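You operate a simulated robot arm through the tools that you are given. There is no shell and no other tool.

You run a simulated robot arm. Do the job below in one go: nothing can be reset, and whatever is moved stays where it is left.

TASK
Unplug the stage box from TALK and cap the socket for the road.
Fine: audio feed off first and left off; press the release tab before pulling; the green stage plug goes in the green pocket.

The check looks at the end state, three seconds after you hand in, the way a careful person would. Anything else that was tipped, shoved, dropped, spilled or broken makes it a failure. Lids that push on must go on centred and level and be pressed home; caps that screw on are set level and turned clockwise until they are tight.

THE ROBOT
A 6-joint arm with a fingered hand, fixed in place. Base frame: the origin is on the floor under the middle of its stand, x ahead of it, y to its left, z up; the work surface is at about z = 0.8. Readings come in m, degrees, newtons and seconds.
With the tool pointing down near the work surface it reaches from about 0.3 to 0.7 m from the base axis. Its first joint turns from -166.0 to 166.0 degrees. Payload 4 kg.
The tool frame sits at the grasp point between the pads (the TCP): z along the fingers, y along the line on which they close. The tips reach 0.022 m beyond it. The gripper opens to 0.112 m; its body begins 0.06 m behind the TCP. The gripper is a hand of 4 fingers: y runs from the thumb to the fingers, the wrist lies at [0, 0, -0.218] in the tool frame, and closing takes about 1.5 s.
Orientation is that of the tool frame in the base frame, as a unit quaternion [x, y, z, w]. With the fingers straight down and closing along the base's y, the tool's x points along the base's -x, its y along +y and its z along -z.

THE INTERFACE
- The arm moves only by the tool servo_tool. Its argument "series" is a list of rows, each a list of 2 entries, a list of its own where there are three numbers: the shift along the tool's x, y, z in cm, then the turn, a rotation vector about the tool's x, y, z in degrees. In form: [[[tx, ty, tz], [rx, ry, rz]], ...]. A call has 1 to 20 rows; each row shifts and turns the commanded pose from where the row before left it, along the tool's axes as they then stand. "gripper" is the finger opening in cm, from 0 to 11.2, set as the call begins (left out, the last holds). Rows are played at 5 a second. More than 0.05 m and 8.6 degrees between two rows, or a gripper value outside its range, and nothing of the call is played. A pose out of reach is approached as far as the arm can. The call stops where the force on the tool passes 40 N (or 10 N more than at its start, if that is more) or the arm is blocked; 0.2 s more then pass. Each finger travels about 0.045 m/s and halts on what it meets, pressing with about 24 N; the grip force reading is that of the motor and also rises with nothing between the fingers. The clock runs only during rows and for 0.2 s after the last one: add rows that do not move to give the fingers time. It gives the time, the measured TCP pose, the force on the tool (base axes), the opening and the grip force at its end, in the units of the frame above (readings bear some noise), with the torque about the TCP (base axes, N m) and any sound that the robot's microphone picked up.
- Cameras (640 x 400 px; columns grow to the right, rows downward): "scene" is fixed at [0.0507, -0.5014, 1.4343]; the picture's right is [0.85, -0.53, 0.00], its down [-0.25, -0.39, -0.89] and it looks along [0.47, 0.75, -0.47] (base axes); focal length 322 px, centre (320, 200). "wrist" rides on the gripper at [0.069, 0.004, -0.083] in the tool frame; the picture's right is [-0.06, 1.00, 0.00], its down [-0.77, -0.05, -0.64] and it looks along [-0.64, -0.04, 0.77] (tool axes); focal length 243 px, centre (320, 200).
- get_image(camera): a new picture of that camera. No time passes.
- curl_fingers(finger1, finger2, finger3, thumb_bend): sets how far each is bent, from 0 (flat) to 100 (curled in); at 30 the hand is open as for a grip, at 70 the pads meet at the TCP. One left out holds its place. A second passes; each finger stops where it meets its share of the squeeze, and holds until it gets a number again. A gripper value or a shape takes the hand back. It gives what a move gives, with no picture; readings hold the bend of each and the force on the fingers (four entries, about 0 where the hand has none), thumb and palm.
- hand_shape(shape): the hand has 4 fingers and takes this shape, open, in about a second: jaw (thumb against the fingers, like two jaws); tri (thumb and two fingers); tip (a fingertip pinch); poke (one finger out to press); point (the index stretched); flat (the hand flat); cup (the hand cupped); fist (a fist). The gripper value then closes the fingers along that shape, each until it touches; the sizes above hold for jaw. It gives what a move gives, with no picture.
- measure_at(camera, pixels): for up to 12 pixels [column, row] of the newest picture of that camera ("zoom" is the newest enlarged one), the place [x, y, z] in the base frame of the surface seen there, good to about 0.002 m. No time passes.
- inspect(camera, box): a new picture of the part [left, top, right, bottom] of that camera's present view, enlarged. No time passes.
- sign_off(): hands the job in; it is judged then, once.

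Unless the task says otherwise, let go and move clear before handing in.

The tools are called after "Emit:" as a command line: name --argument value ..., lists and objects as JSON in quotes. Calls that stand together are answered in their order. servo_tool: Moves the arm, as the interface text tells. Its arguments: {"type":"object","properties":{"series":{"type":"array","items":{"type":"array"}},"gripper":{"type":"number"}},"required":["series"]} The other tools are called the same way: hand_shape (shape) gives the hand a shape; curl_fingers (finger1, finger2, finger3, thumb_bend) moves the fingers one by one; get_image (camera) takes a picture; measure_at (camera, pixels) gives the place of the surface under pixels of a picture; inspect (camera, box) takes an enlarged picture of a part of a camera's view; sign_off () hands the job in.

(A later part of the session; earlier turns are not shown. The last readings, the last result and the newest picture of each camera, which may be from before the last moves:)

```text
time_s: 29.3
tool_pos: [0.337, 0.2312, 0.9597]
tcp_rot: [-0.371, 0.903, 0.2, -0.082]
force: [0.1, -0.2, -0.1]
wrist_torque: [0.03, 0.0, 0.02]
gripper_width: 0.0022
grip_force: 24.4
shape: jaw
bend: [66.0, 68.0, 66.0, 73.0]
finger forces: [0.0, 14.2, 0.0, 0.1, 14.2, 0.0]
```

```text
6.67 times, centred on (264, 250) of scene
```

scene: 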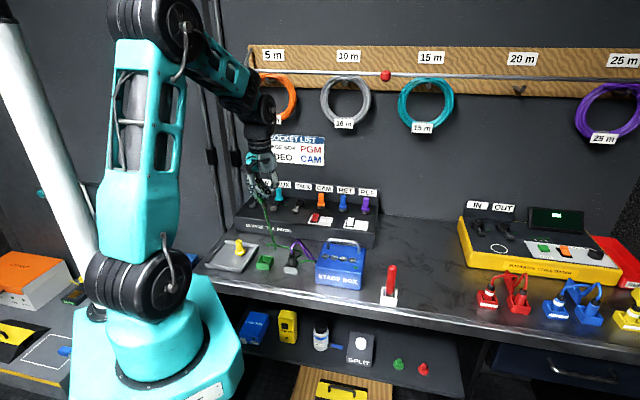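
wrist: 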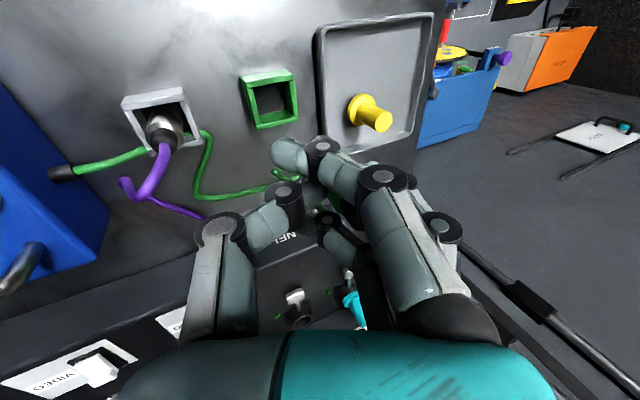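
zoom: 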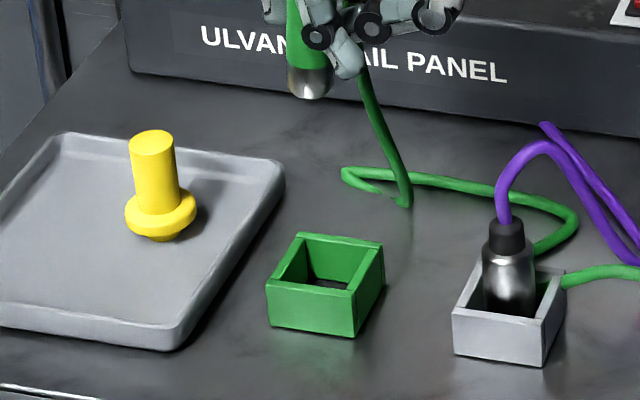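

The plug now hangs upright (zoom (308,285)). I'll measure its lower end and the pocket in the same view to line them up.

Emit:
inspect --camera "scene" --box '[232, 210, 296, 250]'

Emit:
measure_at --camera "zoom" --pixels '[[275, 210], [300, 215], [328, 208], [303, 240], [270, 150], [295, 150], [318, 160], [275, 100], [350, 200], [370, 170]]'

```text
10.00 times, centred on (264, 230) of scene
```

zoom: 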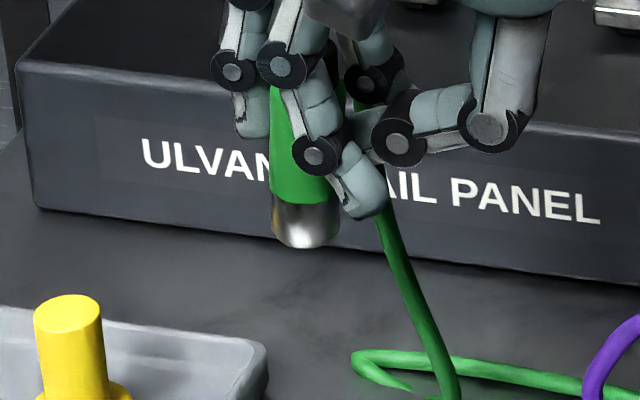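

```text
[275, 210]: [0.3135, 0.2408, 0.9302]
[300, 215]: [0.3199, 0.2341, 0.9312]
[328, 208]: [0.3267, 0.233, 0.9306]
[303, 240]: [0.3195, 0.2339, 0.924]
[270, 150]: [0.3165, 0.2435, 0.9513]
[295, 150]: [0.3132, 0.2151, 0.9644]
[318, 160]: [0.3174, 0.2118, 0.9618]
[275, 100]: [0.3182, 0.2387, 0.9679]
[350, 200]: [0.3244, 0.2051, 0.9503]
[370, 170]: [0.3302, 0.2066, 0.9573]
```

Plug bottom centre is at about (0.3228,0.2421,0.922), within 2 mm of the pocket centre (0.3213,0.2426). Before lowering I'll check that the thumb knuckle will clear the grey pocket with the purple-cable plug.

Emit:
measure_at --camera "zoom" --pixels '[[485, 128], [510, 150], [395, 145], [440, 145], [480, 60]]'

Emit:
inspect --camera "scene" --box '[248, 235, 312, 275]'

Emit:
measure_at --camera "zoom" --pixels '[[440, 170], [440, 230], [440, 130], [440, 90], [480, 50], [500, 20], [370, 260], [510, 280], [400, 190], [520, 190], [150, 160], [220, 190]]'

```text
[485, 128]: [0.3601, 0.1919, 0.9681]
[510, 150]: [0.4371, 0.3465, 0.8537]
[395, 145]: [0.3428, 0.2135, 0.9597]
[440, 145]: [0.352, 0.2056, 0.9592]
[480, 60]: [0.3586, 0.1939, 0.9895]
```

```text
10.00 times, centred on (280, 255) of scene
```

zoom: 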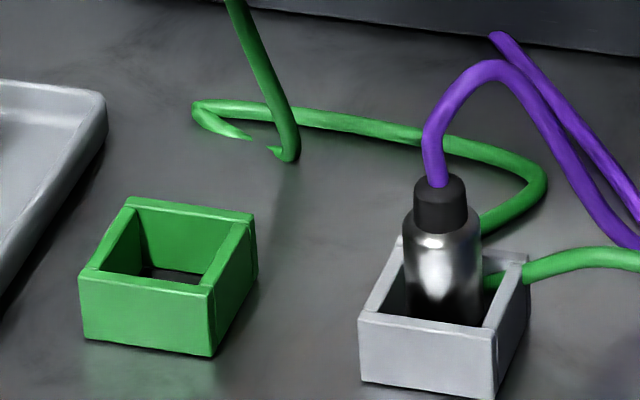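

```text
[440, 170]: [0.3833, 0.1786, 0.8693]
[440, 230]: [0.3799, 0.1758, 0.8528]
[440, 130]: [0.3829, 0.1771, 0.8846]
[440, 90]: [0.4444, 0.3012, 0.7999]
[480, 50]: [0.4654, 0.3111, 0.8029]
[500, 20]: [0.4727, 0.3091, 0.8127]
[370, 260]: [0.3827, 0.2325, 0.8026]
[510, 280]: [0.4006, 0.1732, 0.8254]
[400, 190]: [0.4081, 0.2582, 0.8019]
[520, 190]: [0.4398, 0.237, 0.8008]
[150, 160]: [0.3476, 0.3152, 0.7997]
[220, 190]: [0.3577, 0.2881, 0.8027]
```

The grey-pocket plug (centre near u=0.140, top z≈0.87) would be grazed by the thumb knuckle at full depth, so I'll yaw the hand +45° about the vertical first, which swings the thumb away, and re-centre over the pocket.

Emit:
servo_tool --series '[[[0, 0, 0], [0, 3.17, -6.8]], [[0, 0, 0], [0, 3.17, -6.8]], [[0, 0, 0], [0, 3.17, -6.8]], [[0, 0, 0], [0, 3.17, -6.8]], [[0, 0, 0], [0, 3.17, -6.8]], [[0, 0, 0], [0, 3.17, -6.8]], [[-1.37, -0.18, -0.085], [0, 0, 0]], [[0, 0, 0], [0, 0, 0]]]'

Emit:
get_image --camera "wrist"

Emit:
inspect --camera "scene" --box '[232, 210, 296, 250]'

Emit:
measure_at --camera "zoom" --pixels '[[280, 210], [300, 215], [320, 208], [303, 235], [270, 150], [295, 150], [318, 160], [275, 100], [350, 200], [400, 130]]'

```text
time_s: 31.1
tool_pos: [0.3397, 0.2431, 0.961]
tcp_rot: [-0.69, 0.691, 0.152, -0.153]
force: [-0.6, 0.2, -0.3]
wrist_torque: [-0.02, 0.0, 0.0]
gripper_width: 0.0019
grip_force: 24.0
shape: jaw
bend: [66.0, 68.0, 66.0, 73.0]
finger forces: [0.1, 14.2, 0.0, 0.1, 14.3, 0.0]
```

```text
taken
```

wrist: 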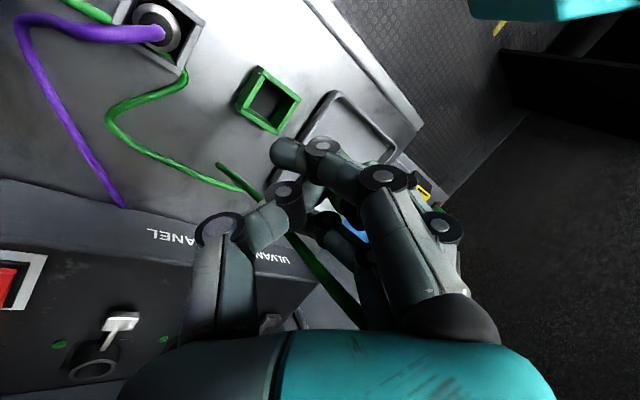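

```text
10.00 times, centred on (264, 230) of scene
```

zoom: 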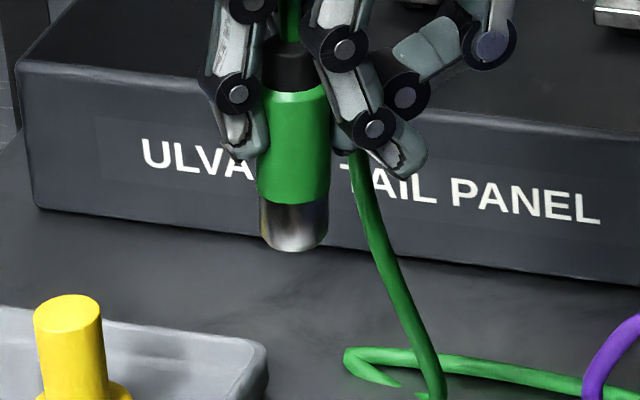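

```text
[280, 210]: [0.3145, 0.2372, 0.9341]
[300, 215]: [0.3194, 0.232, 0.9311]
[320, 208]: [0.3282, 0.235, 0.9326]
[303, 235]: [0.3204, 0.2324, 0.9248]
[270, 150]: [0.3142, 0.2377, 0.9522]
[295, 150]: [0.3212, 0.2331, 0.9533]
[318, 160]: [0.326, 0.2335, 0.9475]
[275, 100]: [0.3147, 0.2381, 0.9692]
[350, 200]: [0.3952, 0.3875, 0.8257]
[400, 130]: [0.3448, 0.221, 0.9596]
```

The plug hangs upright with its axis near (0.3225,0.241), 1–2 mm from the pocket centre. I'll nudge and lower 8.5 cm, then check the alignment.

Emit:
servo_tool --series '[[[-0.15, 0.09, 0.04], [0, 0, 0]], [[0, -1.27, 2.72], [0, 0, 0]], [[0, -1.27, 2.72], [0, 0, 0]], [[0, -1.05, 2.27], [0, 0, 0]], [[0, 0, 0], [0, 0, 0]]]'

Emit:
inspect --camera "scene" --box '[232, 230, 296, 270]'

Emit:
get_image --camera "wrist"

```text
time_s: 32.3
tool_pos: [0.3374, 0.2448, 0.8749]
tcp_rot: [-0.69, 0.691, 0.153, -0.153]
force: [0.1, 0.7, 0.4]
wrist_torque: [0.0, 0.01, 0.01]
gripper_width: 0.0019
grip_force: 23.9
shape: jaw
bend: [66.0, 68.0, 66.0, 73.0]
finger forces: [0.1, 14.2, 0.0, 0.0, 14.2, 0.0]
```

```text
10.00 times, centred on (264, 250) of scene
```

zoom: 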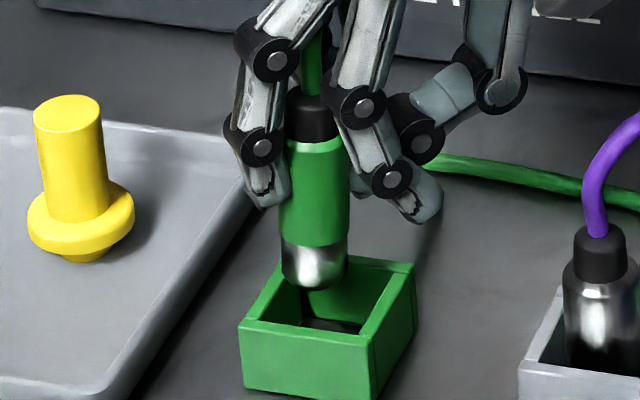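

```text
taken
```

wrist: 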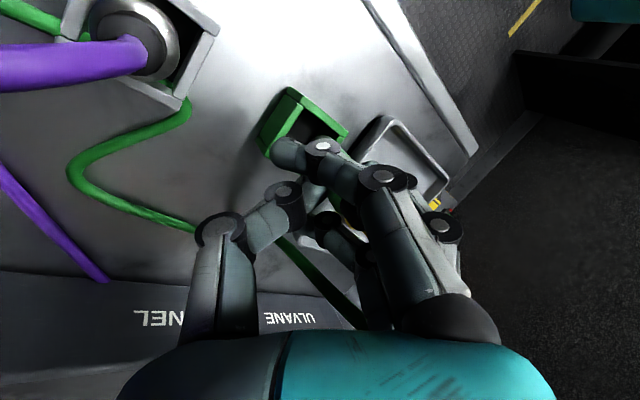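

The plug's end (zoom (315,285)) is right above the pocket opening; I'll measure both to fine-tune before it enters.

Emit:
measure_at --camera "scene" --pixels '[[263.5, 256], [263.5, 254], [261, 255], [266, 255], [263.5, 250], [263.5, 246]]'

Emit:
inspect --camera "scene" --box '[248, 242, 280, 272]'

Emit:
measure_at --camera "zoom" --pixels '[[310, 195], [320, 210], [290, 200], [345, 195], [270, 175], [450, 205], [300, 290], [400, 250], [235, 285], [395, 315], [260, 230]]'

```text
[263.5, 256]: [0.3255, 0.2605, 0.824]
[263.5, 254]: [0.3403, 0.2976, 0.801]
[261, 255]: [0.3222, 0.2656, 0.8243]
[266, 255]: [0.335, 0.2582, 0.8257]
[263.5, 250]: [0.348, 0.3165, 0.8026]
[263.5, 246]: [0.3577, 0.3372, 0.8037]
```

```text
13.33 times, centred on (264, 257) of scene
```

zoom: 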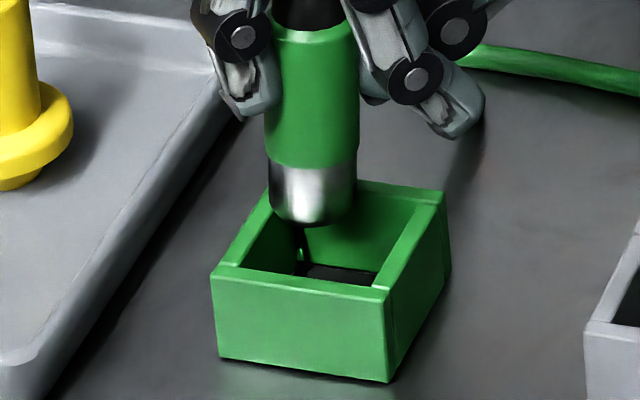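

```text
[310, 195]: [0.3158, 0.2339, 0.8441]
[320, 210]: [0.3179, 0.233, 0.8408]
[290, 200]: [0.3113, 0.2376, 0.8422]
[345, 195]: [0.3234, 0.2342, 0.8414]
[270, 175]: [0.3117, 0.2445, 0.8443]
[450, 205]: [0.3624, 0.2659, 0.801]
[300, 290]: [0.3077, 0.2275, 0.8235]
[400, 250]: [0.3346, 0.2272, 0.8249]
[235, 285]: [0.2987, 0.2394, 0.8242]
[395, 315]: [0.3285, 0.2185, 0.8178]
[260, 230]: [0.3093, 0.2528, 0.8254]
```

The plug axis is about 3 mm off in x; clearance is 5 mm per side. I'll shift +2.5 mm in x and lower 2.2 cm so the tip goes into the pocket.

Emit:
servo_tool --series '[[[0, -0.227, -0.106], [0, 0, 0]], [[0, -0.465, 1.0], [0, 0, 0]], [[0, -0.465, 1.0], [0, 0, 0]], [[0, 0, 0], [0, 0, 0]]]'

Emit:
inspect --camera "scene" --box '[240, 238, 288, 268]'

Emit:
get_image --camera "wrist"

```text
time_s: 33.3
tool_pos: [0.34, 0.244, 0.8532]
tcp_rot: [-0.689, 0.692, 0.152, -0.152]
force: [0.6, 0.4, -1.7]
wrist_torque: [-0.03, 0.0, 0.0]
gripper_width: 0.0017
grip_force: 23.9
shape: jaw
bend: [66.0, 68.0, 66.0, 73.0]
finger forces: [0.0, 14.2, 0.0, 0.0, 14.2, 0.0]
```

```text
13.33 times, centred on (264, 253) of scene
```

zoom: 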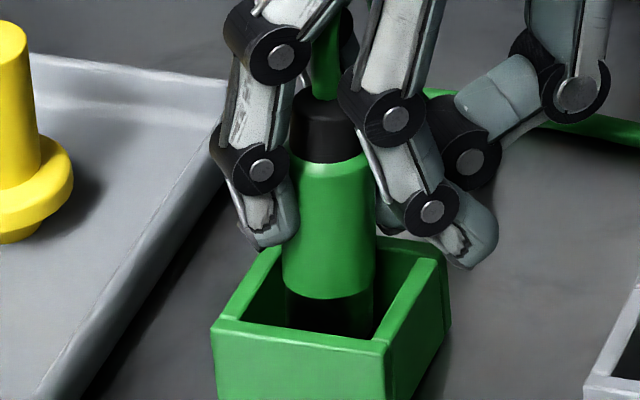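

```text
taken
```

wrist: 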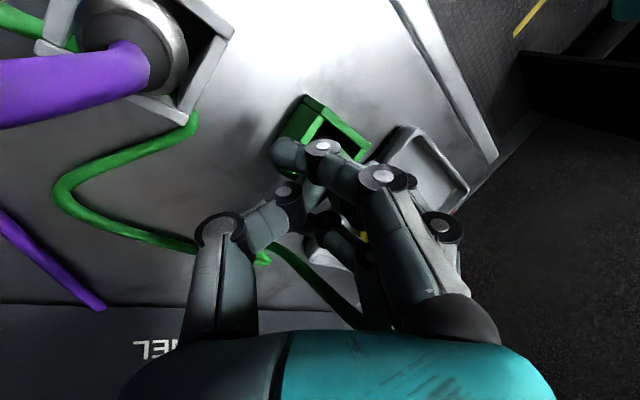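

The metal tip is inside the pocket. I'll measure the fingertips' height above the rim to see how much further I can lower.

Emit:
measure_at --camera "zoom" --pixels '[[270, 235], [265, 245], [465, 262], [470, 245], [330, 285], [330, 240], [330, 315], [265, 285], [400, 300], [300, 335]]'

```text
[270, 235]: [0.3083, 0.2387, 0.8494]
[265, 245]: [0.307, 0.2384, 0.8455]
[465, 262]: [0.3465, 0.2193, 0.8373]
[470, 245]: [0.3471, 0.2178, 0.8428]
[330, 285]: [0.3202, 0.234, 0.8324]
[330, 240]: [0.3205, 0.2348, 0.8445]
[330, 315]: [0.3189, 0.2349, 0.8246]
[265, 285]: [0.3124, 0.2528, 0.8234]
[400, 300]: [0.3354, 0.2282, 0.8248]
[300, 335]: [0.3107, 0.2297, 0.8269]
```

The nearest fingertip is about 11 mm above the rim; I'll lower another 7 mm carefully.

Emit:
servo_tool --series '[[[0, -0.15, 0.32], [0, 0, 0]], [[0, -0.15, 0.32], [0, 0, 0]], [[0, 0, 0], [0, 0, 0]]]'

Emit:
inspect --camera "scene" --box '[240, 238, 288, 268]'

```text
time_s: 34.1
tool_pos: [0.3407, 0.2447, 0.8456]
tcp_rot: [-0.689, 0.692, 0.152, -0.153]
force: [0.0, -0.7, -0.4]
wrist_torque: [0.02, -0.03, -0.01]
gripper_width: 0.0019
grip_force: 24.2
shape: jaw
bend: [66.0, 68.0, 66.0, 73.0]
finger forces: [0.0, 14.2, 0.0, 0.0, 14.2, 0.1]
```

```text
13.33 times, centred on (264, 253) of scene
```

zoom: 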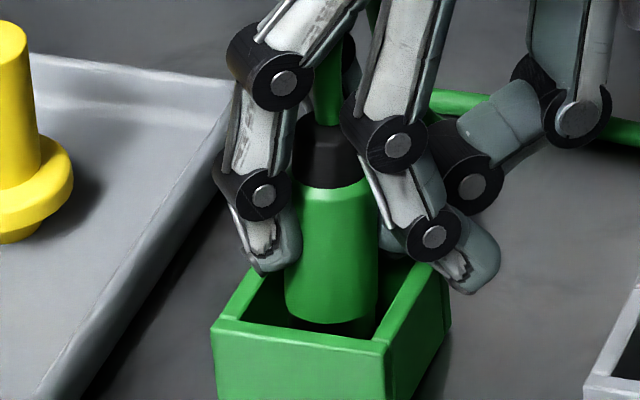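

The plug's tip is now about 15 mm inside the pocket with no contact force. I'll rise 4 mm so the thumb won't catch the rim, then open a little and let it drop in.

Emit:
servo_tool --series '[[[0, 0.17, -0.36], [0, 0, 0]], [[0, 0, 0], [0, 0, 0]]]'

Emit:
servo_tool --series '[[[0, 0, 0], [0, 0, 0]], [[0, 0, 0], [0, 0, 0]], [[0, 0, 0], [0, 0, 0]]]' --gripper 3.4

Emit:
inspect --camera "scene" --box '[240, 238, 288, 268]'

```text
time_s: 34.7
tool_pos: [0.3397, 0.244, 0.85]
tcp_rot: [-0.689, 0.692, 0.153, -0.153]
force: [-0.1, -0.6, -0.3]
wrist_torque: [0.02, -0.03, 0.0]
gripper_width: 0.0018
grip_force: 23.9
shape: jaw
bend: [66.0, 68.0, 66.0, 73.0]
finger forces: [0.0, 14.3, 0.0, 0.1, 14.2, 0.0]
```

```text
time_s: 35.5
tool_pos: [0.3404, 0.2458, 0.8504]
tcp_rot: [-0.69, 0.691, 0.152, -0.153]
force: [-1.5, 0.1, 7.6]
wrist_torque: [0.01, 0.01, 0.0]
gripper_width: 0.0301
grip_force: 0.0
shape: jaw
bend: [73.0, 74.0, 73.0, 73.0]
finger forces: [0.1, 0.0, 0.0, 0.0, 6.9, 0.0]
```

```text
13.33 times, centred on (264, 253) of scene
```

zoom: 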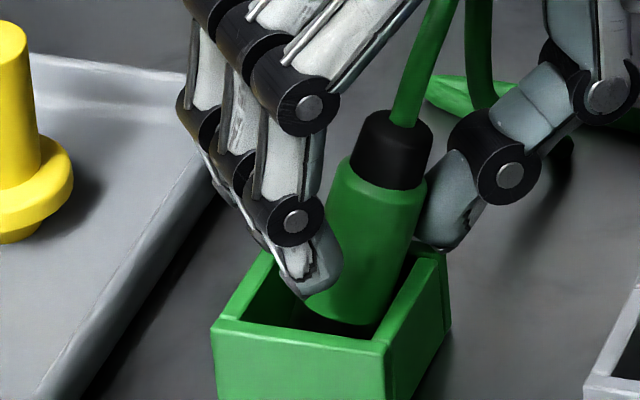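

The plug is loose but leaning on the thumb, and the thumb rests on the pocket corner with about 7 N. I'll rise gently so the plug settles.

Emit:
servo_tool --series '[[[0, 0.17, -0.36], [0, 0, 0]], [[0, 0.17, -0.36], [0, 0, 0]], [[0, 0, 0], [0, 0, 0]]]'

Emit:
inspect --camera "scene" --box '[240, 238, 288, 268]'

```text
time_s: 36.3
tool_pos: [0.3404, 0.2451, 0.8578]
tcp_rot: [-0.69, 0.691, 0.152, -0.152]
force: [-0.4, 0.4, 0.9]
wrist_torque: [0.0, 0.02, -0.02]
gripper_width: 0.0337
grip_force: 0.1
shape: jaw
bend: [73.0, 74.0, 73.0, 70.0]
finger forces: [0.0, 0.0, 0.0, 0.0, 0.0, 0.0]
```

```text
13.33 times, centred on (264, 253) of scene
```

zoom: 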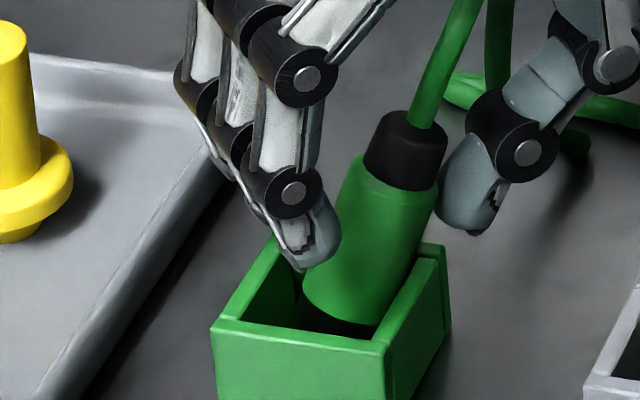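

The plug is in the pocket, leaning against its corner, and nothing is being touched by force. I'll open wider and lift clear.

Emit:
servo_tool --series '[[[0, 0.17, -0.36], [0, 0, 0]], [[0, 0.2, -0.43], [0, 0, 0]], [[0, 0, 0], [0, 0, 0]]]' --gripper 4.6

Emit:
inspect --camera "scene" --box '[240, 238, 288, 268]'

```text
time_s: 37.1
tool_pos: [0.3398, 0.2451, 0.8658]
tcp_rot: [-0.688, 0.693, 0.153, -0.153]
force: [-0.2, 0.0, -0.7]
wrist_torque: [0.0, 0.04, 0.05]
gripper_width: 0.0457
grip_force: 0.1
shape: jaw
bend: [73.0, 73.0, 73.0, 70.0]
finger forces: [0.0, 0.0, 0.1, 0.0, 0.0, 0.0]
```

```text
13.33 times, centred on (264, 253) of scene
```

zoom: 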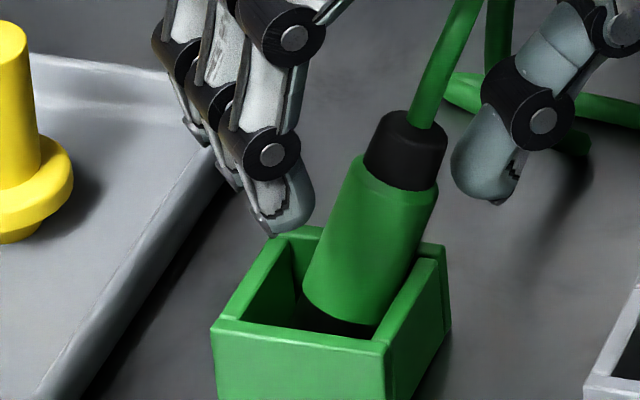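

The plug rests in the pocket leaning about 20° on one wall. I'll raise the hand, set it vertical again, and look from above.

Emit:
servo_tool --series '[[[0, 1.27, -2.72], [0, 0, 0]], [[0, 1.69, -3.63], [0, 0, 0]], [[0, 1.27, -2.72], [0, 0, 0]], [[0, 0, 0], [8.4, 0, 0]], [[0, 0, 0], [8.4, 0, 0]], [[0, 0, 0], [8.2, 0, 0]], [[0, 0, 0], [0, 0, 0]]]'

Emit:
get_image --camera "wrist"

Emit:
inspect --camera "scene" --box '[216, 220, 312, 280]'

```text
time_s: 38.7
tool_pos: [0.3388, 0.245, 0.9664]
tcp_rot: [-0.706, 0.708, 0.0, 0.0]
force: [0.7, 0.2, -0.5]
wrist_torque: [-0.05, -0.03, 0.04]
gripper_width: 0.0456
grip_force: 0.0
shape: jaw
bend: [73.0, 73.0, 73.0, 70.0]
finger forces: [0.0, 0.0, 0.0, 0.1, 0.1, 0.0]
```

```text
taken
```

wrist: 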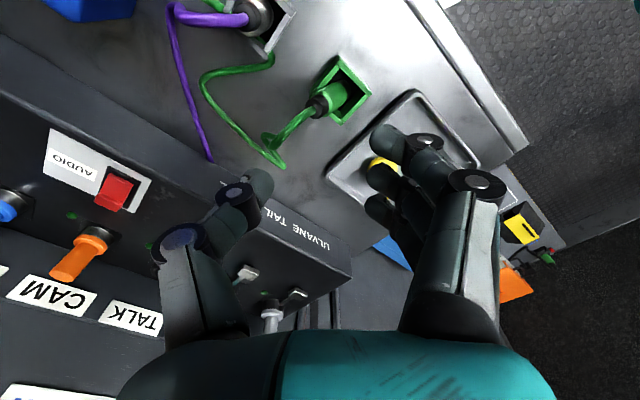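

```text
6.67 times, centred on (264, 250) of scene
```

zoom: 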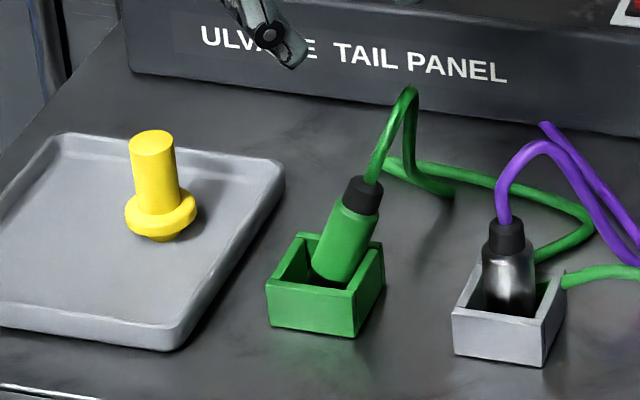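

The plug leans toward +x in the pocket; I'd like it upright like its grey neighbour. I'll measure where its collar is.

Emit:
inspect --camera "wrist" --box '[280, 50, 408, 130]'

Emit:
measure_at --camera "zoom" --pixels '[[195, 275], [175, 265], [215, 290], [250, 235], [290, 215], [330, 190], [345, 250], [200, 260], [330, 150], [420, 200], [300, 345], [240, 160]]'

Emit:
inspect --camera "scene" --box '[240, 238, 288, 268]'

Emit:
measure_at --camera "zoom" --pixels '[[400, 120], [370, 150], [440, 155], [405, 140], [380, 200], [340, 280], [375, 250], [310, 270]]'

```text
5.00 times, centred on (344, 90) of wrist
```

zoom: 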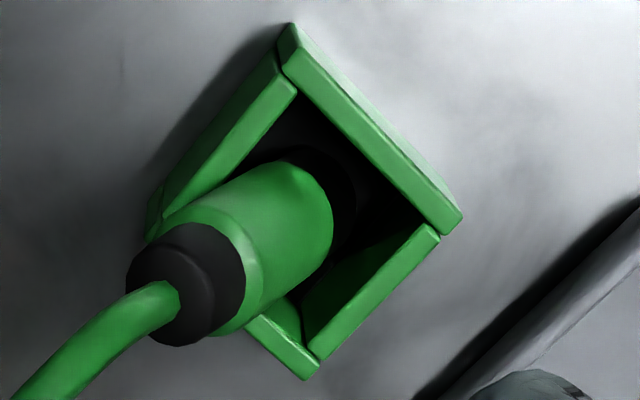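

```text
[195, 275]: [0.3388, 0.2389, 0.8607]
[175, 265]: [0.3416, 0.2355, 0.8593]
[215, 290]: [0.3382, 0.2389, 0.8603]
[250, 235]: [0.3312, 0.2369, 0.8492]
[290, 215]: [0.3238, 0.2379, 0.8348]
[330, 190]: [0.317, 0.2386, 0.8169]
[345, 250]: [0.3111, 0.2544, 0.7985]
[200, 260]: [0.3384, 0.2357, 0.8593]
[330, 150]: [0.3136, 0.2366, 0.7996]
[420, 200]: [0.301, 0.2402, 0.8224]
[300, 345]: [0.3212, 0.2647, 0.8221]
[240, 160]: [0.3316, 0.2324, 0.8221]
```

```text
13.33 times, centred on (264, 253) of scene
```

zoom: 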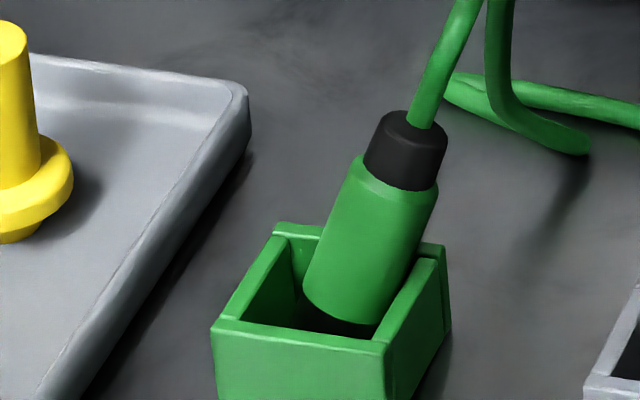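

```text
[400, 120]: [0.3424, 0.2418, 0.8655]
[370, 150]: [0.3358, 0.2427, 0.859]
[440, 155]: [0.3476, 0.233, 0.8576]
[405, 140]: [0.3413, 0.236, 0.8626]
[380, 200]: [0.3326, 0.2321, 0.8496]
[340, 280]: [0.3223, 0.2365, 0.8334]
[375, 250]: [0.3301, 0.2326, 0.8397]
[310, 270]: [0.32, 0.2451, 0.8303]
```

The collar is at (0.342,0.241,0.866) while the foot is near (0.315,0.243): a 22° lean toward +x, the thumb side. I'll straddle it with the hand wide open and close to 2.4 cm around it, which should set it upright without squeezing.

Emit:
servo_tool --series '[[[0.25, 1.73, 0], [0, 0, 0]], [[0, 0, 0], [0, 0, 0]], [[0, 0, 3], [0, 0, 0]], [[0, 0, 3], [0, 0, 0]], [[0, 0, 2], [0, 0, 0]], [[0, 0, 0], [0, 0, 0]]]' --gripper 7.6

Emit:
inspect --camera "scene" --box '[224, 220, 304, 270]'

Emit:
get_image --camera "wrist"

```text
time_s: 40.1
tool_pos: [0.3226, 0.2432, 0.8851]
tcp_rot: [-0.706, 0.708, -0.002, -0.001]
force: [-0.6, 0.4, -0.1]
wrist_torque: [0.0, 0.02, -0.01]
gripper_width: 0.0755
grip_force: 0.1
shape: jaw
bend: [69.0, 69.0, 69.0, 65.0]
finger forces: [0.0, 0.0, 0.0, 0.0, 0.1, 0.1]
```

```text
8.00 times, centred on (264, 245) of scene
```

zoom: 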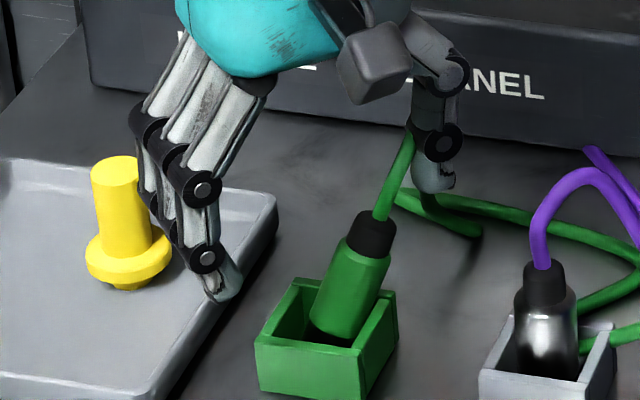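

```text
taken
```

wrist: 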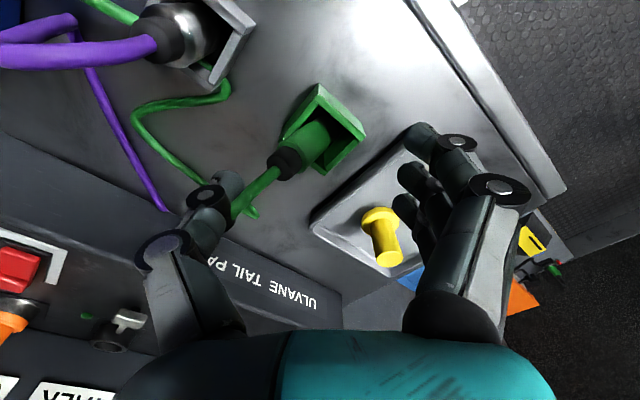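

Fingers clear the yellow cap and the thumb is beyond the plug. I'll lower 2.3 cm more and then close to 2.4 cm.

Emit:
servo_tool --series '[[[0, 0, 1.2], [0, 0, 0]], [[0, 0, 1.1], [0, 0, 0]], [[0, 0, 0], [0, 0, 0]]]'

Emit:
inspect --camera "scene" --box '[224, 225, 304, 275]'

```text
time_s: 40.9
tool_pos: [0.3226, 0.2416, 0.8631]
tcp_rot: [-0.705, 0.709, -0.001, -0.001]
force: [-0.1, 0.2, -1.1]
wrist_torque: [-0.01, -0.03, -0.05]
gripper_width: 0.0756
grip_force: 0.0
shape: jaw
bend: [69.0, 69.0, 69.0, 65.0]
finger forces: [0.1, 0.1, 0.1, 0.0, 0.0, 0.0]
```

```text
8.00 times, centred on (264, 250) of scene
```

zoom: 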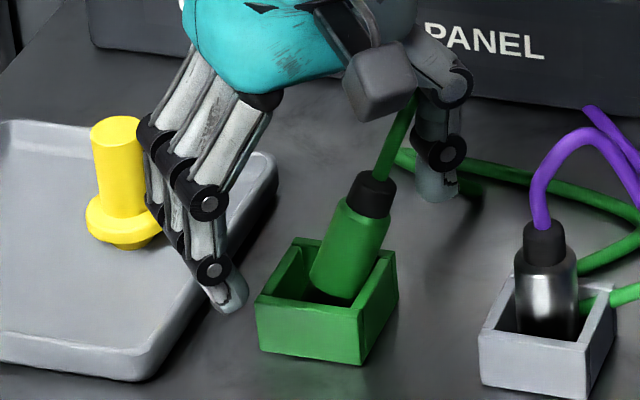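

All clear with no contact. I'll close in stages to 2.4 cm to nudge the plug upright.

Emit:
servo_tool --series '[[[0, 0, 0], [0, 0, 0]], [[0, 0, 0], [0, 0, 0]], [[0, 0, 0], [0, 0, 0]]]' --gripper 4.0

Emit:
servo_tool --series '[[[0, 0, 0], [0, 0, 0]], [[0, 0, 0], [0, 0, 0]], [[0, 0, 0], [0, 0, 0]]]' --gripper 2.5

Emit:
inspect --camera "scene" --box '[224, 225, 304, 275]'

```text
time_s: 41.7
tool_pos: [0.3224, 0.2426, 0.863]
tcp_rot: [-0.706, 0.708, -0.001, 0.0]
force: [-0.8, 0.8, -0.9]
wrist_torque: [0.01, -0.01, 0.04]
gripper_width: 0.0404
grip_force: 0.1
shape: jaw
bend: [73.0, 73.0, 73.0, 70.0]
finger forces: [0.0, 0.0, 0.1, 0.0, 0.0, 0.1]
```

```text
time_s: 42.5
tool_pos: [0.3238, 0.2422, 0.8629]
tcp_rot: [-0.706, 0.708, -0.001, 0.0]
force: [0.3, -0.4, 0.3]
wrist_torque: [0.01, 0.02, -0.01]
gripper_width: 0.0257
grip_force: 0.1
shape: jaw
bend: [73.0, 73.0, 73.0, 70.0]
finger forces: [0.0, 0.2, 0.0, 0.0, 0.0, 0.0]
```

```text
8.00 times, centred on (264, 250) of scene
```

zoom: 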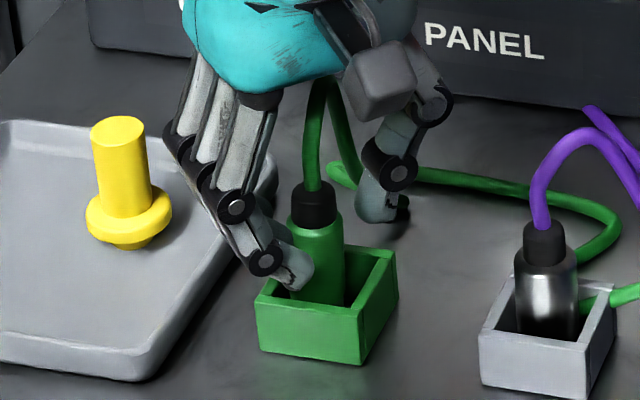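

The plug is now standing upright between the fingers (zoom (318,245)). I'll open and check it stays, then lift away.

Emit:
servo_tool --series '[[[0, 0, 0], [0, 0, 0]], [[0, 0, 0], [0, 0, 0]], [[0, 0, 0], [0, 0, 0]], [[0, 0, 0], [0, 0, 0]]]' --gripper 6.5

Emit:
inspect --camera "scene" --box '[224, 225, 304, 275]'

```text
time_s: 43.5
tool_pos: [0.322, 0.2431, 0.864]
tcp_rot: [-0.706, 0.709, -0.001, 0.0]
force: [0.8, 0.2, -0.1]
wrist_torque: [0.01, 0.02, -0.01]
gripper_width: 0.0646
grip_force: 0.2
shape: jaw
bend: [72.0, 72.0, 72.0, 70.0]
finger forces: [0.1, 0.0, 0.0, 0.0, 0.0, 0.0]
```

```text
8.00 times, centred on (264, 250) of scene
```

zoom: 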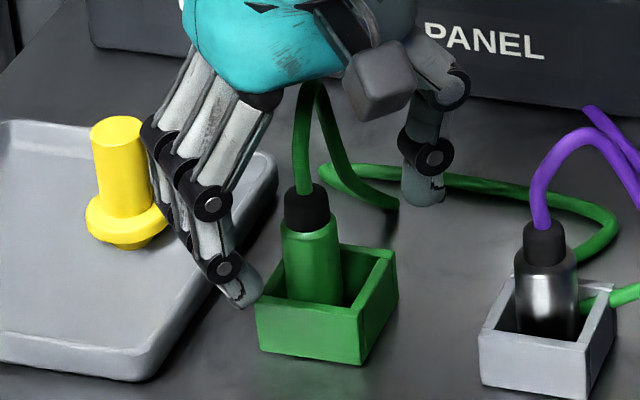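

The plug stands upright in the green pocket. I'll lift clear, turn the hand back in line with the panel, and move above the yellow cap with a 20° backward tilt (so the arm isn't overstretched at TALK later).

Emit:
servo_tool --series '[[[0, 0, -3], [0, 0, 0]], [[0, 0, -4], [0, 0, 0]], [[0, 0, -4], [0, 0, 0]], [[0, 0, 0], [0, 0, 7.5]], [[0, 0, 0], [0, 0, 7.5]], [[0, 0, 0], [0, 0, 7.5]], [[0, 0, 0], [0, 0, 7.5]], [[0, 0, 0], [0, 0, 7.5]], [[0, 0, 0], [0, 0, 7.5]], [[-1.4, 4.7, 0], [0, 0, 0]], [[-1.4, 4.7, 0], [0, 0, 0]], [[0, 0, 0], [0, -7, 0]], [[0, 0, 0], [0, -7, 0]], [[0, 0, 0], [0, -6, 0]], [[0, 0, 0], [0, 0, 0]]]' --gripper 6.5

Emit:
get_image --camera "wrist"

Emit:
get_image --camera "scene"

Emit:
inspect --camera "scene" --box '[200, 200, 312, 270]'

```text
time_s: 46.7
tool_pos: [0.2769, 0.3292, 0.9726]
tcp_rot: [-0.376, 0.91, 0.066, 0.161]
force: [1.0, 0.3, 0.0]
wrist_torque: [0.02, -0.03, 0.0]
gripper_width: 0.0646
grip_force: 0.1
shape: jaw
bend: [72.0, 72.0, 72.0, 70.0]
finger forces: [0.0, 0.0, 0.0, 0.1, 0.1, 0.1]
```

```text
taken
```

wrist: 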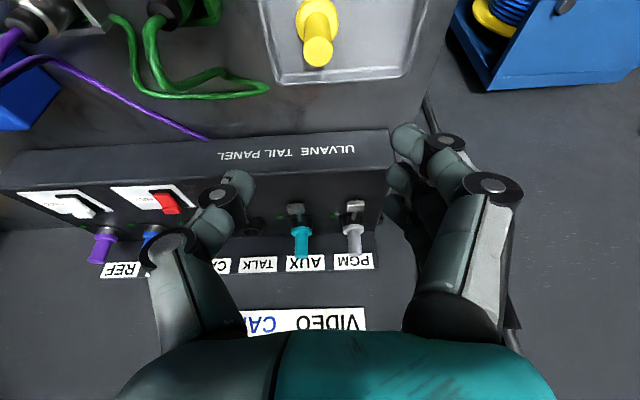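

```text
taken
```

scene: 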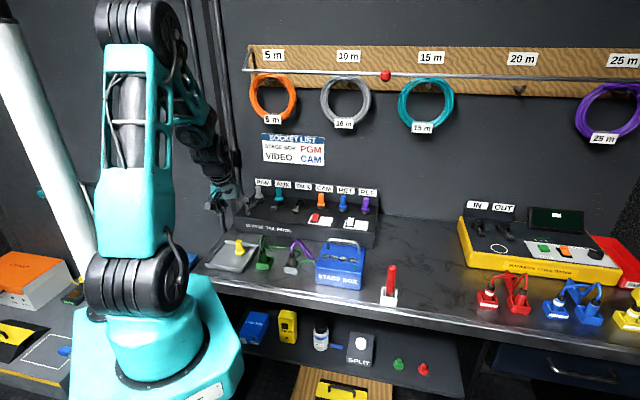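

```text
5.71 times, centred on (256, 235) of scene
```

zoom: 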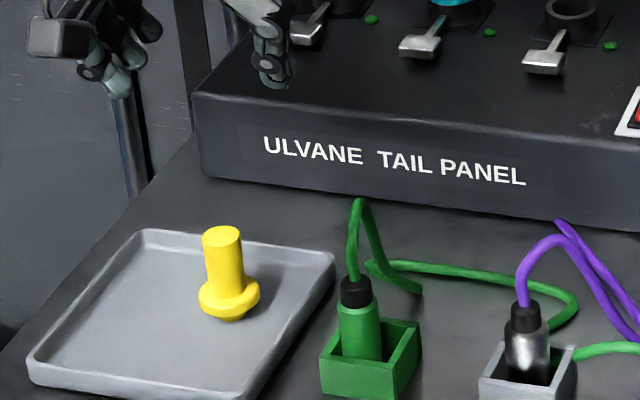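

The green plug stands upright in its pocket. Now I'll measure the yellow cap precisely from both cameras.

Emit:
inspect --camera "wrist" --box '[270, 0, 366, 80]'

Emit:
inspect --camera "scene" --box '[220, 230, 260, 260]'

Emit:
measure_at --camera "zoom" --pixels '[[310, 125], [310, 105], [285, 180], [310, 180], [335, 180], [260, 240], [310, 255], [360, 240], [315, 275], [312, 300], [320, 230], [200, 260]]'

```text
5.00 times, centred on (318, 40) of wrist
```

zoom: 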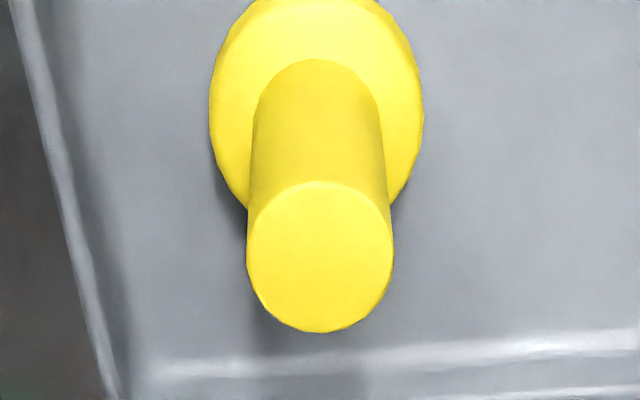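

```text
13.33 times, centred on (240, 245) of scene
```

zoom: 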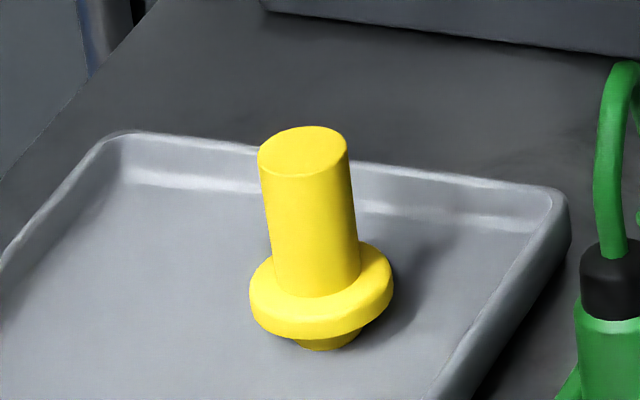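

```text
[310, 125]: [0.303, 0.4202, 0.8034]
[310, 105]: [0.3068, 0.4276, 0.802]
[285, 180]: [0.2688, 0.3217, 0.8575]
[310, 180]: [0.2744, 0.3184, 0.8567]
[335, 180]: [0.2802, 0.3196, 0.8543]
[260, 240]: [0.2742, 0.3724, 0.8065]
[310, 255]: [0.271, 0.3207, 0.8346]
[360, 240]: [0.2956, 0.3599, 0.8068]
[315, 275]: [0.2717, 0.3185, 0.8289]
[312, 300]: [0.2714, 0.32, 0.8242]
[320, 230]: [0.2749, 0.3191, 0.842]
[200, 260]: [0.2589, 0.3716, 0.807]
```

I'll get the top face centre and the flange from the wrist view too.

Emit:
inspect --camera "wrist" --box '[270, 0, 366, 80]'

Emit:
measure_at --camera "zoom" --pixels '[[320, 258], [255, 255], [388, 255], [320, 195], [320, 320], [225, 110], [410, 110], [320, 30], [320, 120], [120, 120], [520, 120]]'

```text
5.00 times, centred on (318, 40) of wrist
```

zoom: 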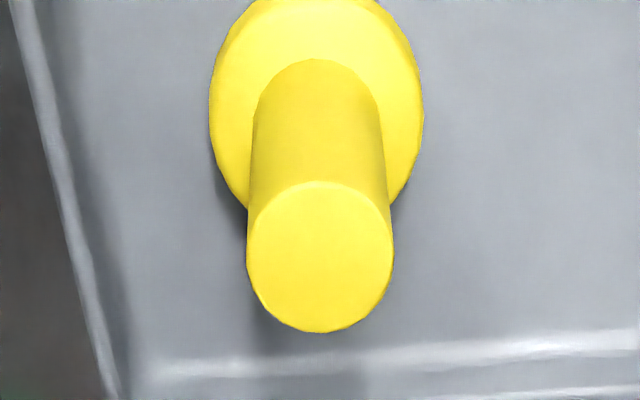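

```text
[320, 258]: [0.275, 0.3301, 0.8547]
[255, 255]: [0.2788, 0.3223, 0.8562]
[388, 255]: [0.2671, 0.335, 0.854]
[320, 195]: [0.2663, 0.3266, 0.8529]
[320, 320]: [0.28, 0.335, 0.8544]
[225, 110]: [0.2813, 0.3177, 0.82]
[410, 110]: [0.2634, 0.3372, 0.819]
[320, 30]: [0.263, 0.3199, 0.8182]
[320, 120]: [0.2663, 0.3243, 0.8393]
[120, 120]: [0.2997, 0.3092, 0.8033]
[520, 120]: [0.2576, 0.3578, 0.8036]
```

Cap centre ≈ (0.2755,0.3293): boss on the tray floor (0.8035), flange top z≈0.82, stem top ≈0.857. I'll lower toward it with a 5 cm opening, stopping 3 cm above the grip height to check.

Emit:
servo_tool --series '[[[0.085, 0.1, -0.03], [0, 0, 0]], [[1.026, 0, 2.82], [0, 0, 0]], [[1.026, 0, 2.82], [0, 0, 0]], [[0.684, 0, 1.88], [0, 0, 0]], [[0, 0, 0], [0, 0, 0]]]' --gripper 5.0

Emit:
get_image --camera "wrist"

Emit:
inspect --camera "scene" --box '[200, 210, 296, 270]'

```text
time_s: 47.9
tool_pos: [0.2749, 0.3281, 0.8931]
tcp_rot: [-0.375, 0.91, 0.065, 0.162]
force: [-0.7, 0.8, 0.3]
wrist_torque: [-0.02, -0.02, 0.0]
gripper_width: 0.0506
grip_force: 0.0
shape: jaw
bend: [73.0, 73.0, 73.0, 70.0]
finger forces: [0.1, 0.0, 0.0, 0.0, 0.0, 0.0]
```

```text
taken
```

wrist: 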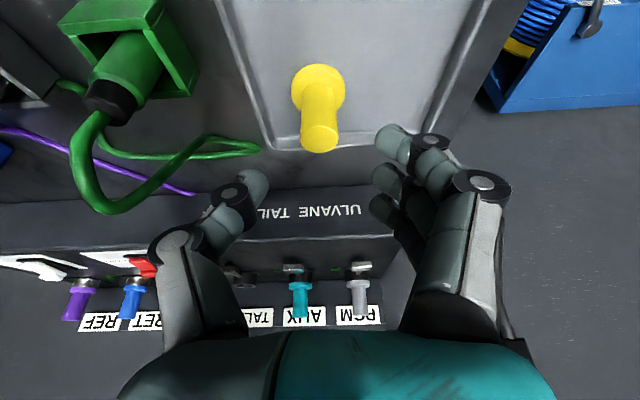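

```text
6.67 times, centred on (248, 240) of scene
```

zoom: 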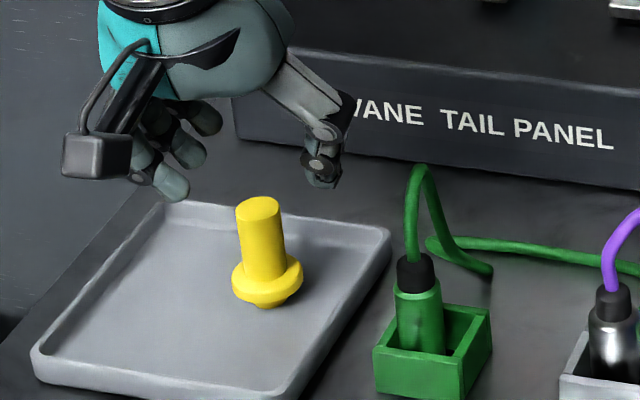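

Aligned. I'll lower the remaining 4.3 cm to put the pads around the stem.

Emit:
servo_tool --series '[[[-0.11, 0, 0.04], [0, 0, 0]], [[0.735, 0, 2.02], [0, 0, 0]], [[0.735, 0, 2.02], [0, 0, 0]], [[0, 0, 0], [0, 0, 0]]]'

Emit:
get_image --camera "wrist"

Emit:
inspect --camera "scene" --box '[208, 222, 272, 262]'

```text
time_s: 48.9
tool_pos: [0.2759, 0.3288, 0.85]
tcp_rot: [-0.376, 0.91, 0.065, 0.161]
force: [0.3, 0.8, -0.8]
wrist_torque: [0.02, -0.01, 0.01]
gripper_width: 0.0504
grip_force: 0.1
shape: jaw
bend: [73.0, 73.0, 73.0, 70.0]
finger forces: [0.1, 0.2, 0.1, 0.0, 0.0, 0.0]
```

```text
taken
```

wrist: 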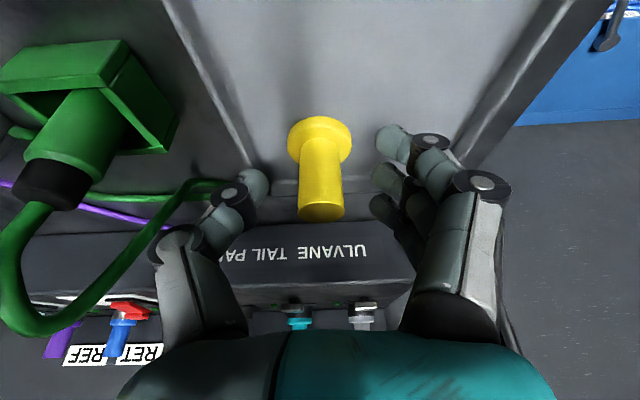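

```text
10.00 times, centred on (240, 242) of scene
```

zoom: 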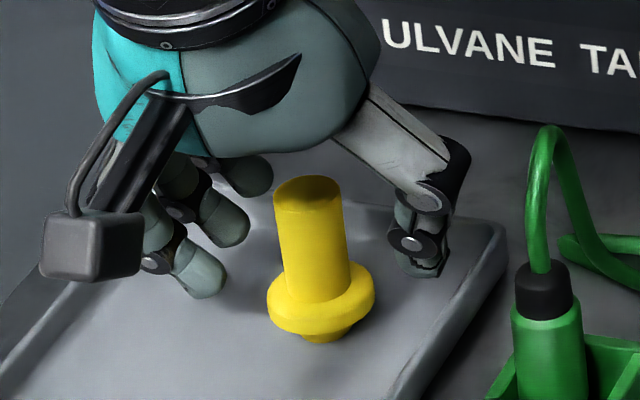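

The stem is centred between thumb and middle finger. I'll close in two stages and look.

Emit:
servo_tool --series '[[[0, 0, 0], [0, 0, 0]], [[0, 0, 0], [0, 0, 0]], [[0, 0, 0], [0, 0, 0]]]' --gripper 2.6

Emit:
inspect --camera "scene" --box '[208, 222, 272, 262]'

Emit:
servo_tool --series '[[[0, 0, 0], [0, 0, 0]], [[0, 0, 0], [0, 0, 0]], [[0, 0, 0], [0, 0, 0]], [[0, 0, 0], [0, 0, 0]]]' --gripper 0.8

Emit:
inspect --camera "scene" --box '[208, 222, 272, 262]'

Emit:
get_image --camera "wrist"

```text
time_s: 49.7
tool_pos: [0.2749, 0.3302, 0.8497]
tcp_rot: [-0.376, 0.91, 0.065, 0.161]
force: [-0.2, -0.2, 0.7]
wrist_torque: [0.03, -0.01, -0.02]
gripper_width: 0.0266
grip_force: 0.0
shape: jaw
bend: [73.0, 73.0, 73.0, 70.0]
finger forces: [0.0, 0.0, 0.1, 0.0, 0.0, 0.0]
```

```text
10.00 times, centred on (240, 242) of scene
```

zoom: 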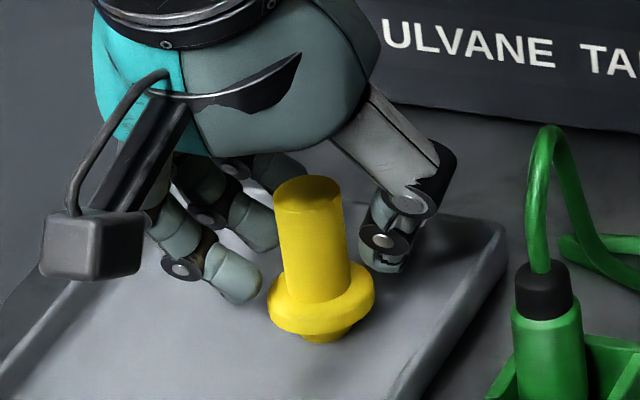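

```text
time_s: 50.7
tool_pos: [0.2753, 0.3298, 0.8486]
tcp_rot: [-0.376, 0.91, 0.065, 0.161]
force: [-0.8, 0.2, 1.0]
wrist_torque: [0.02, 0.01, -0.03]
gripper_width: 0.0053
grip_force: 24.0
shape: jaw
bend: [69.0, 71.0, 66.0, 72.0]
finger forces: [10.3, 10.2, 0.0, 0.0, 19.9, 0.0]
```

```text
10.00 times, centred on (240, 242) of scene
```

zoom: 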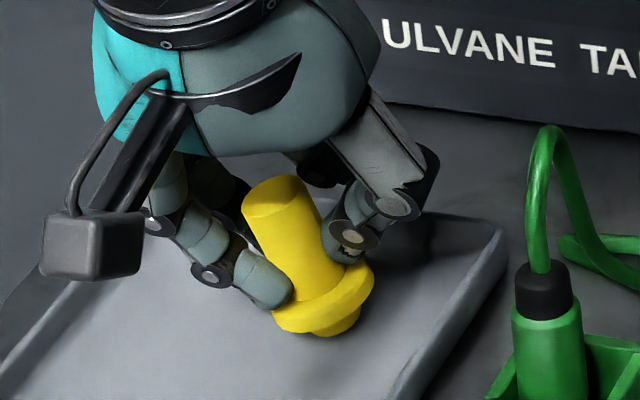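

```text
taken
```

wrist: 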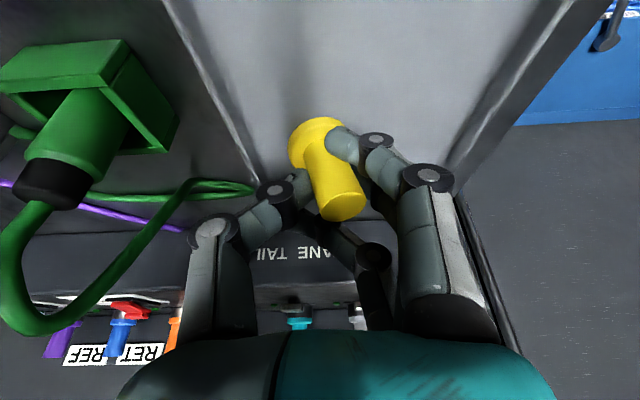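

Closing tipped the cap about 20° because the front finger (f1, 10 N) and the thumb's stronger push rotated it. I'll ease the grip back to 2.6 cm so the cap settles upright between the fingers.

Emit:
servo_tool --series '[[[0, 0, 0], [0, 0, 0]], [[0, 0, 0], [0, 0, 0]], [[0, 0, 0], [0, 0, 0]]]' --gripper 2.8

Emit:
inspect --camera "scene" --box '[208, 222, 272, 262]'

Emit:
get_image --camera "wrist"

```text
time_s: 51.5
tool_pos: [0.2752, 0.3303, 0.8499]
tcp_rot: [-0.375, 0.91, 0.066, 0.161]
force: [0.0, 0.4, -0.4]
wrist_torque: [0.06, 0.0, 0.03]
gripper_width: 0.0276
grip_force: 0.0
shape: jaw
bend: [73.0, 73.0, 73.0, 70.0]
finger forces: [0.1, 0.0, 0.1, 0.0, 0.1, 0.1]
```

```text
10.00 times, centred on (240, 242) of scene
```

zoom: 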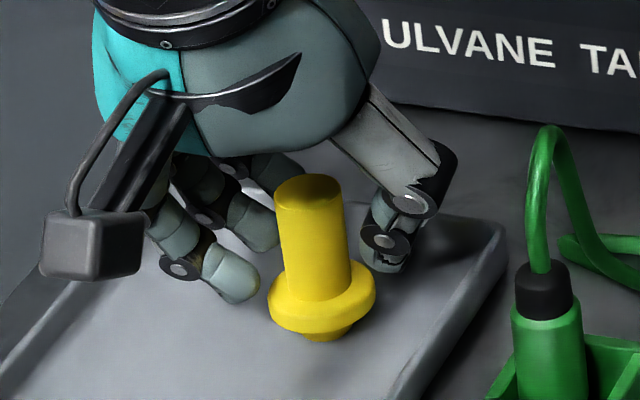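

```text
taken
```

wrist: 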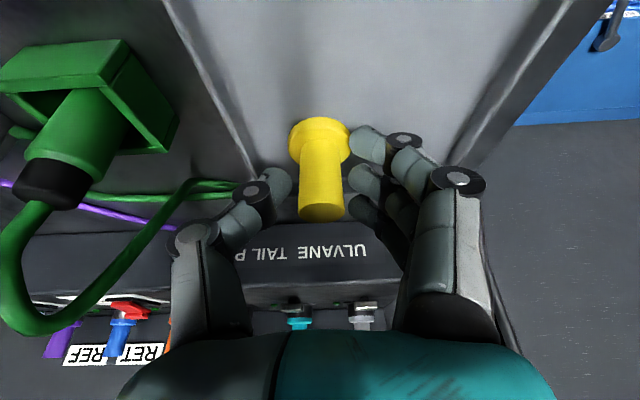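

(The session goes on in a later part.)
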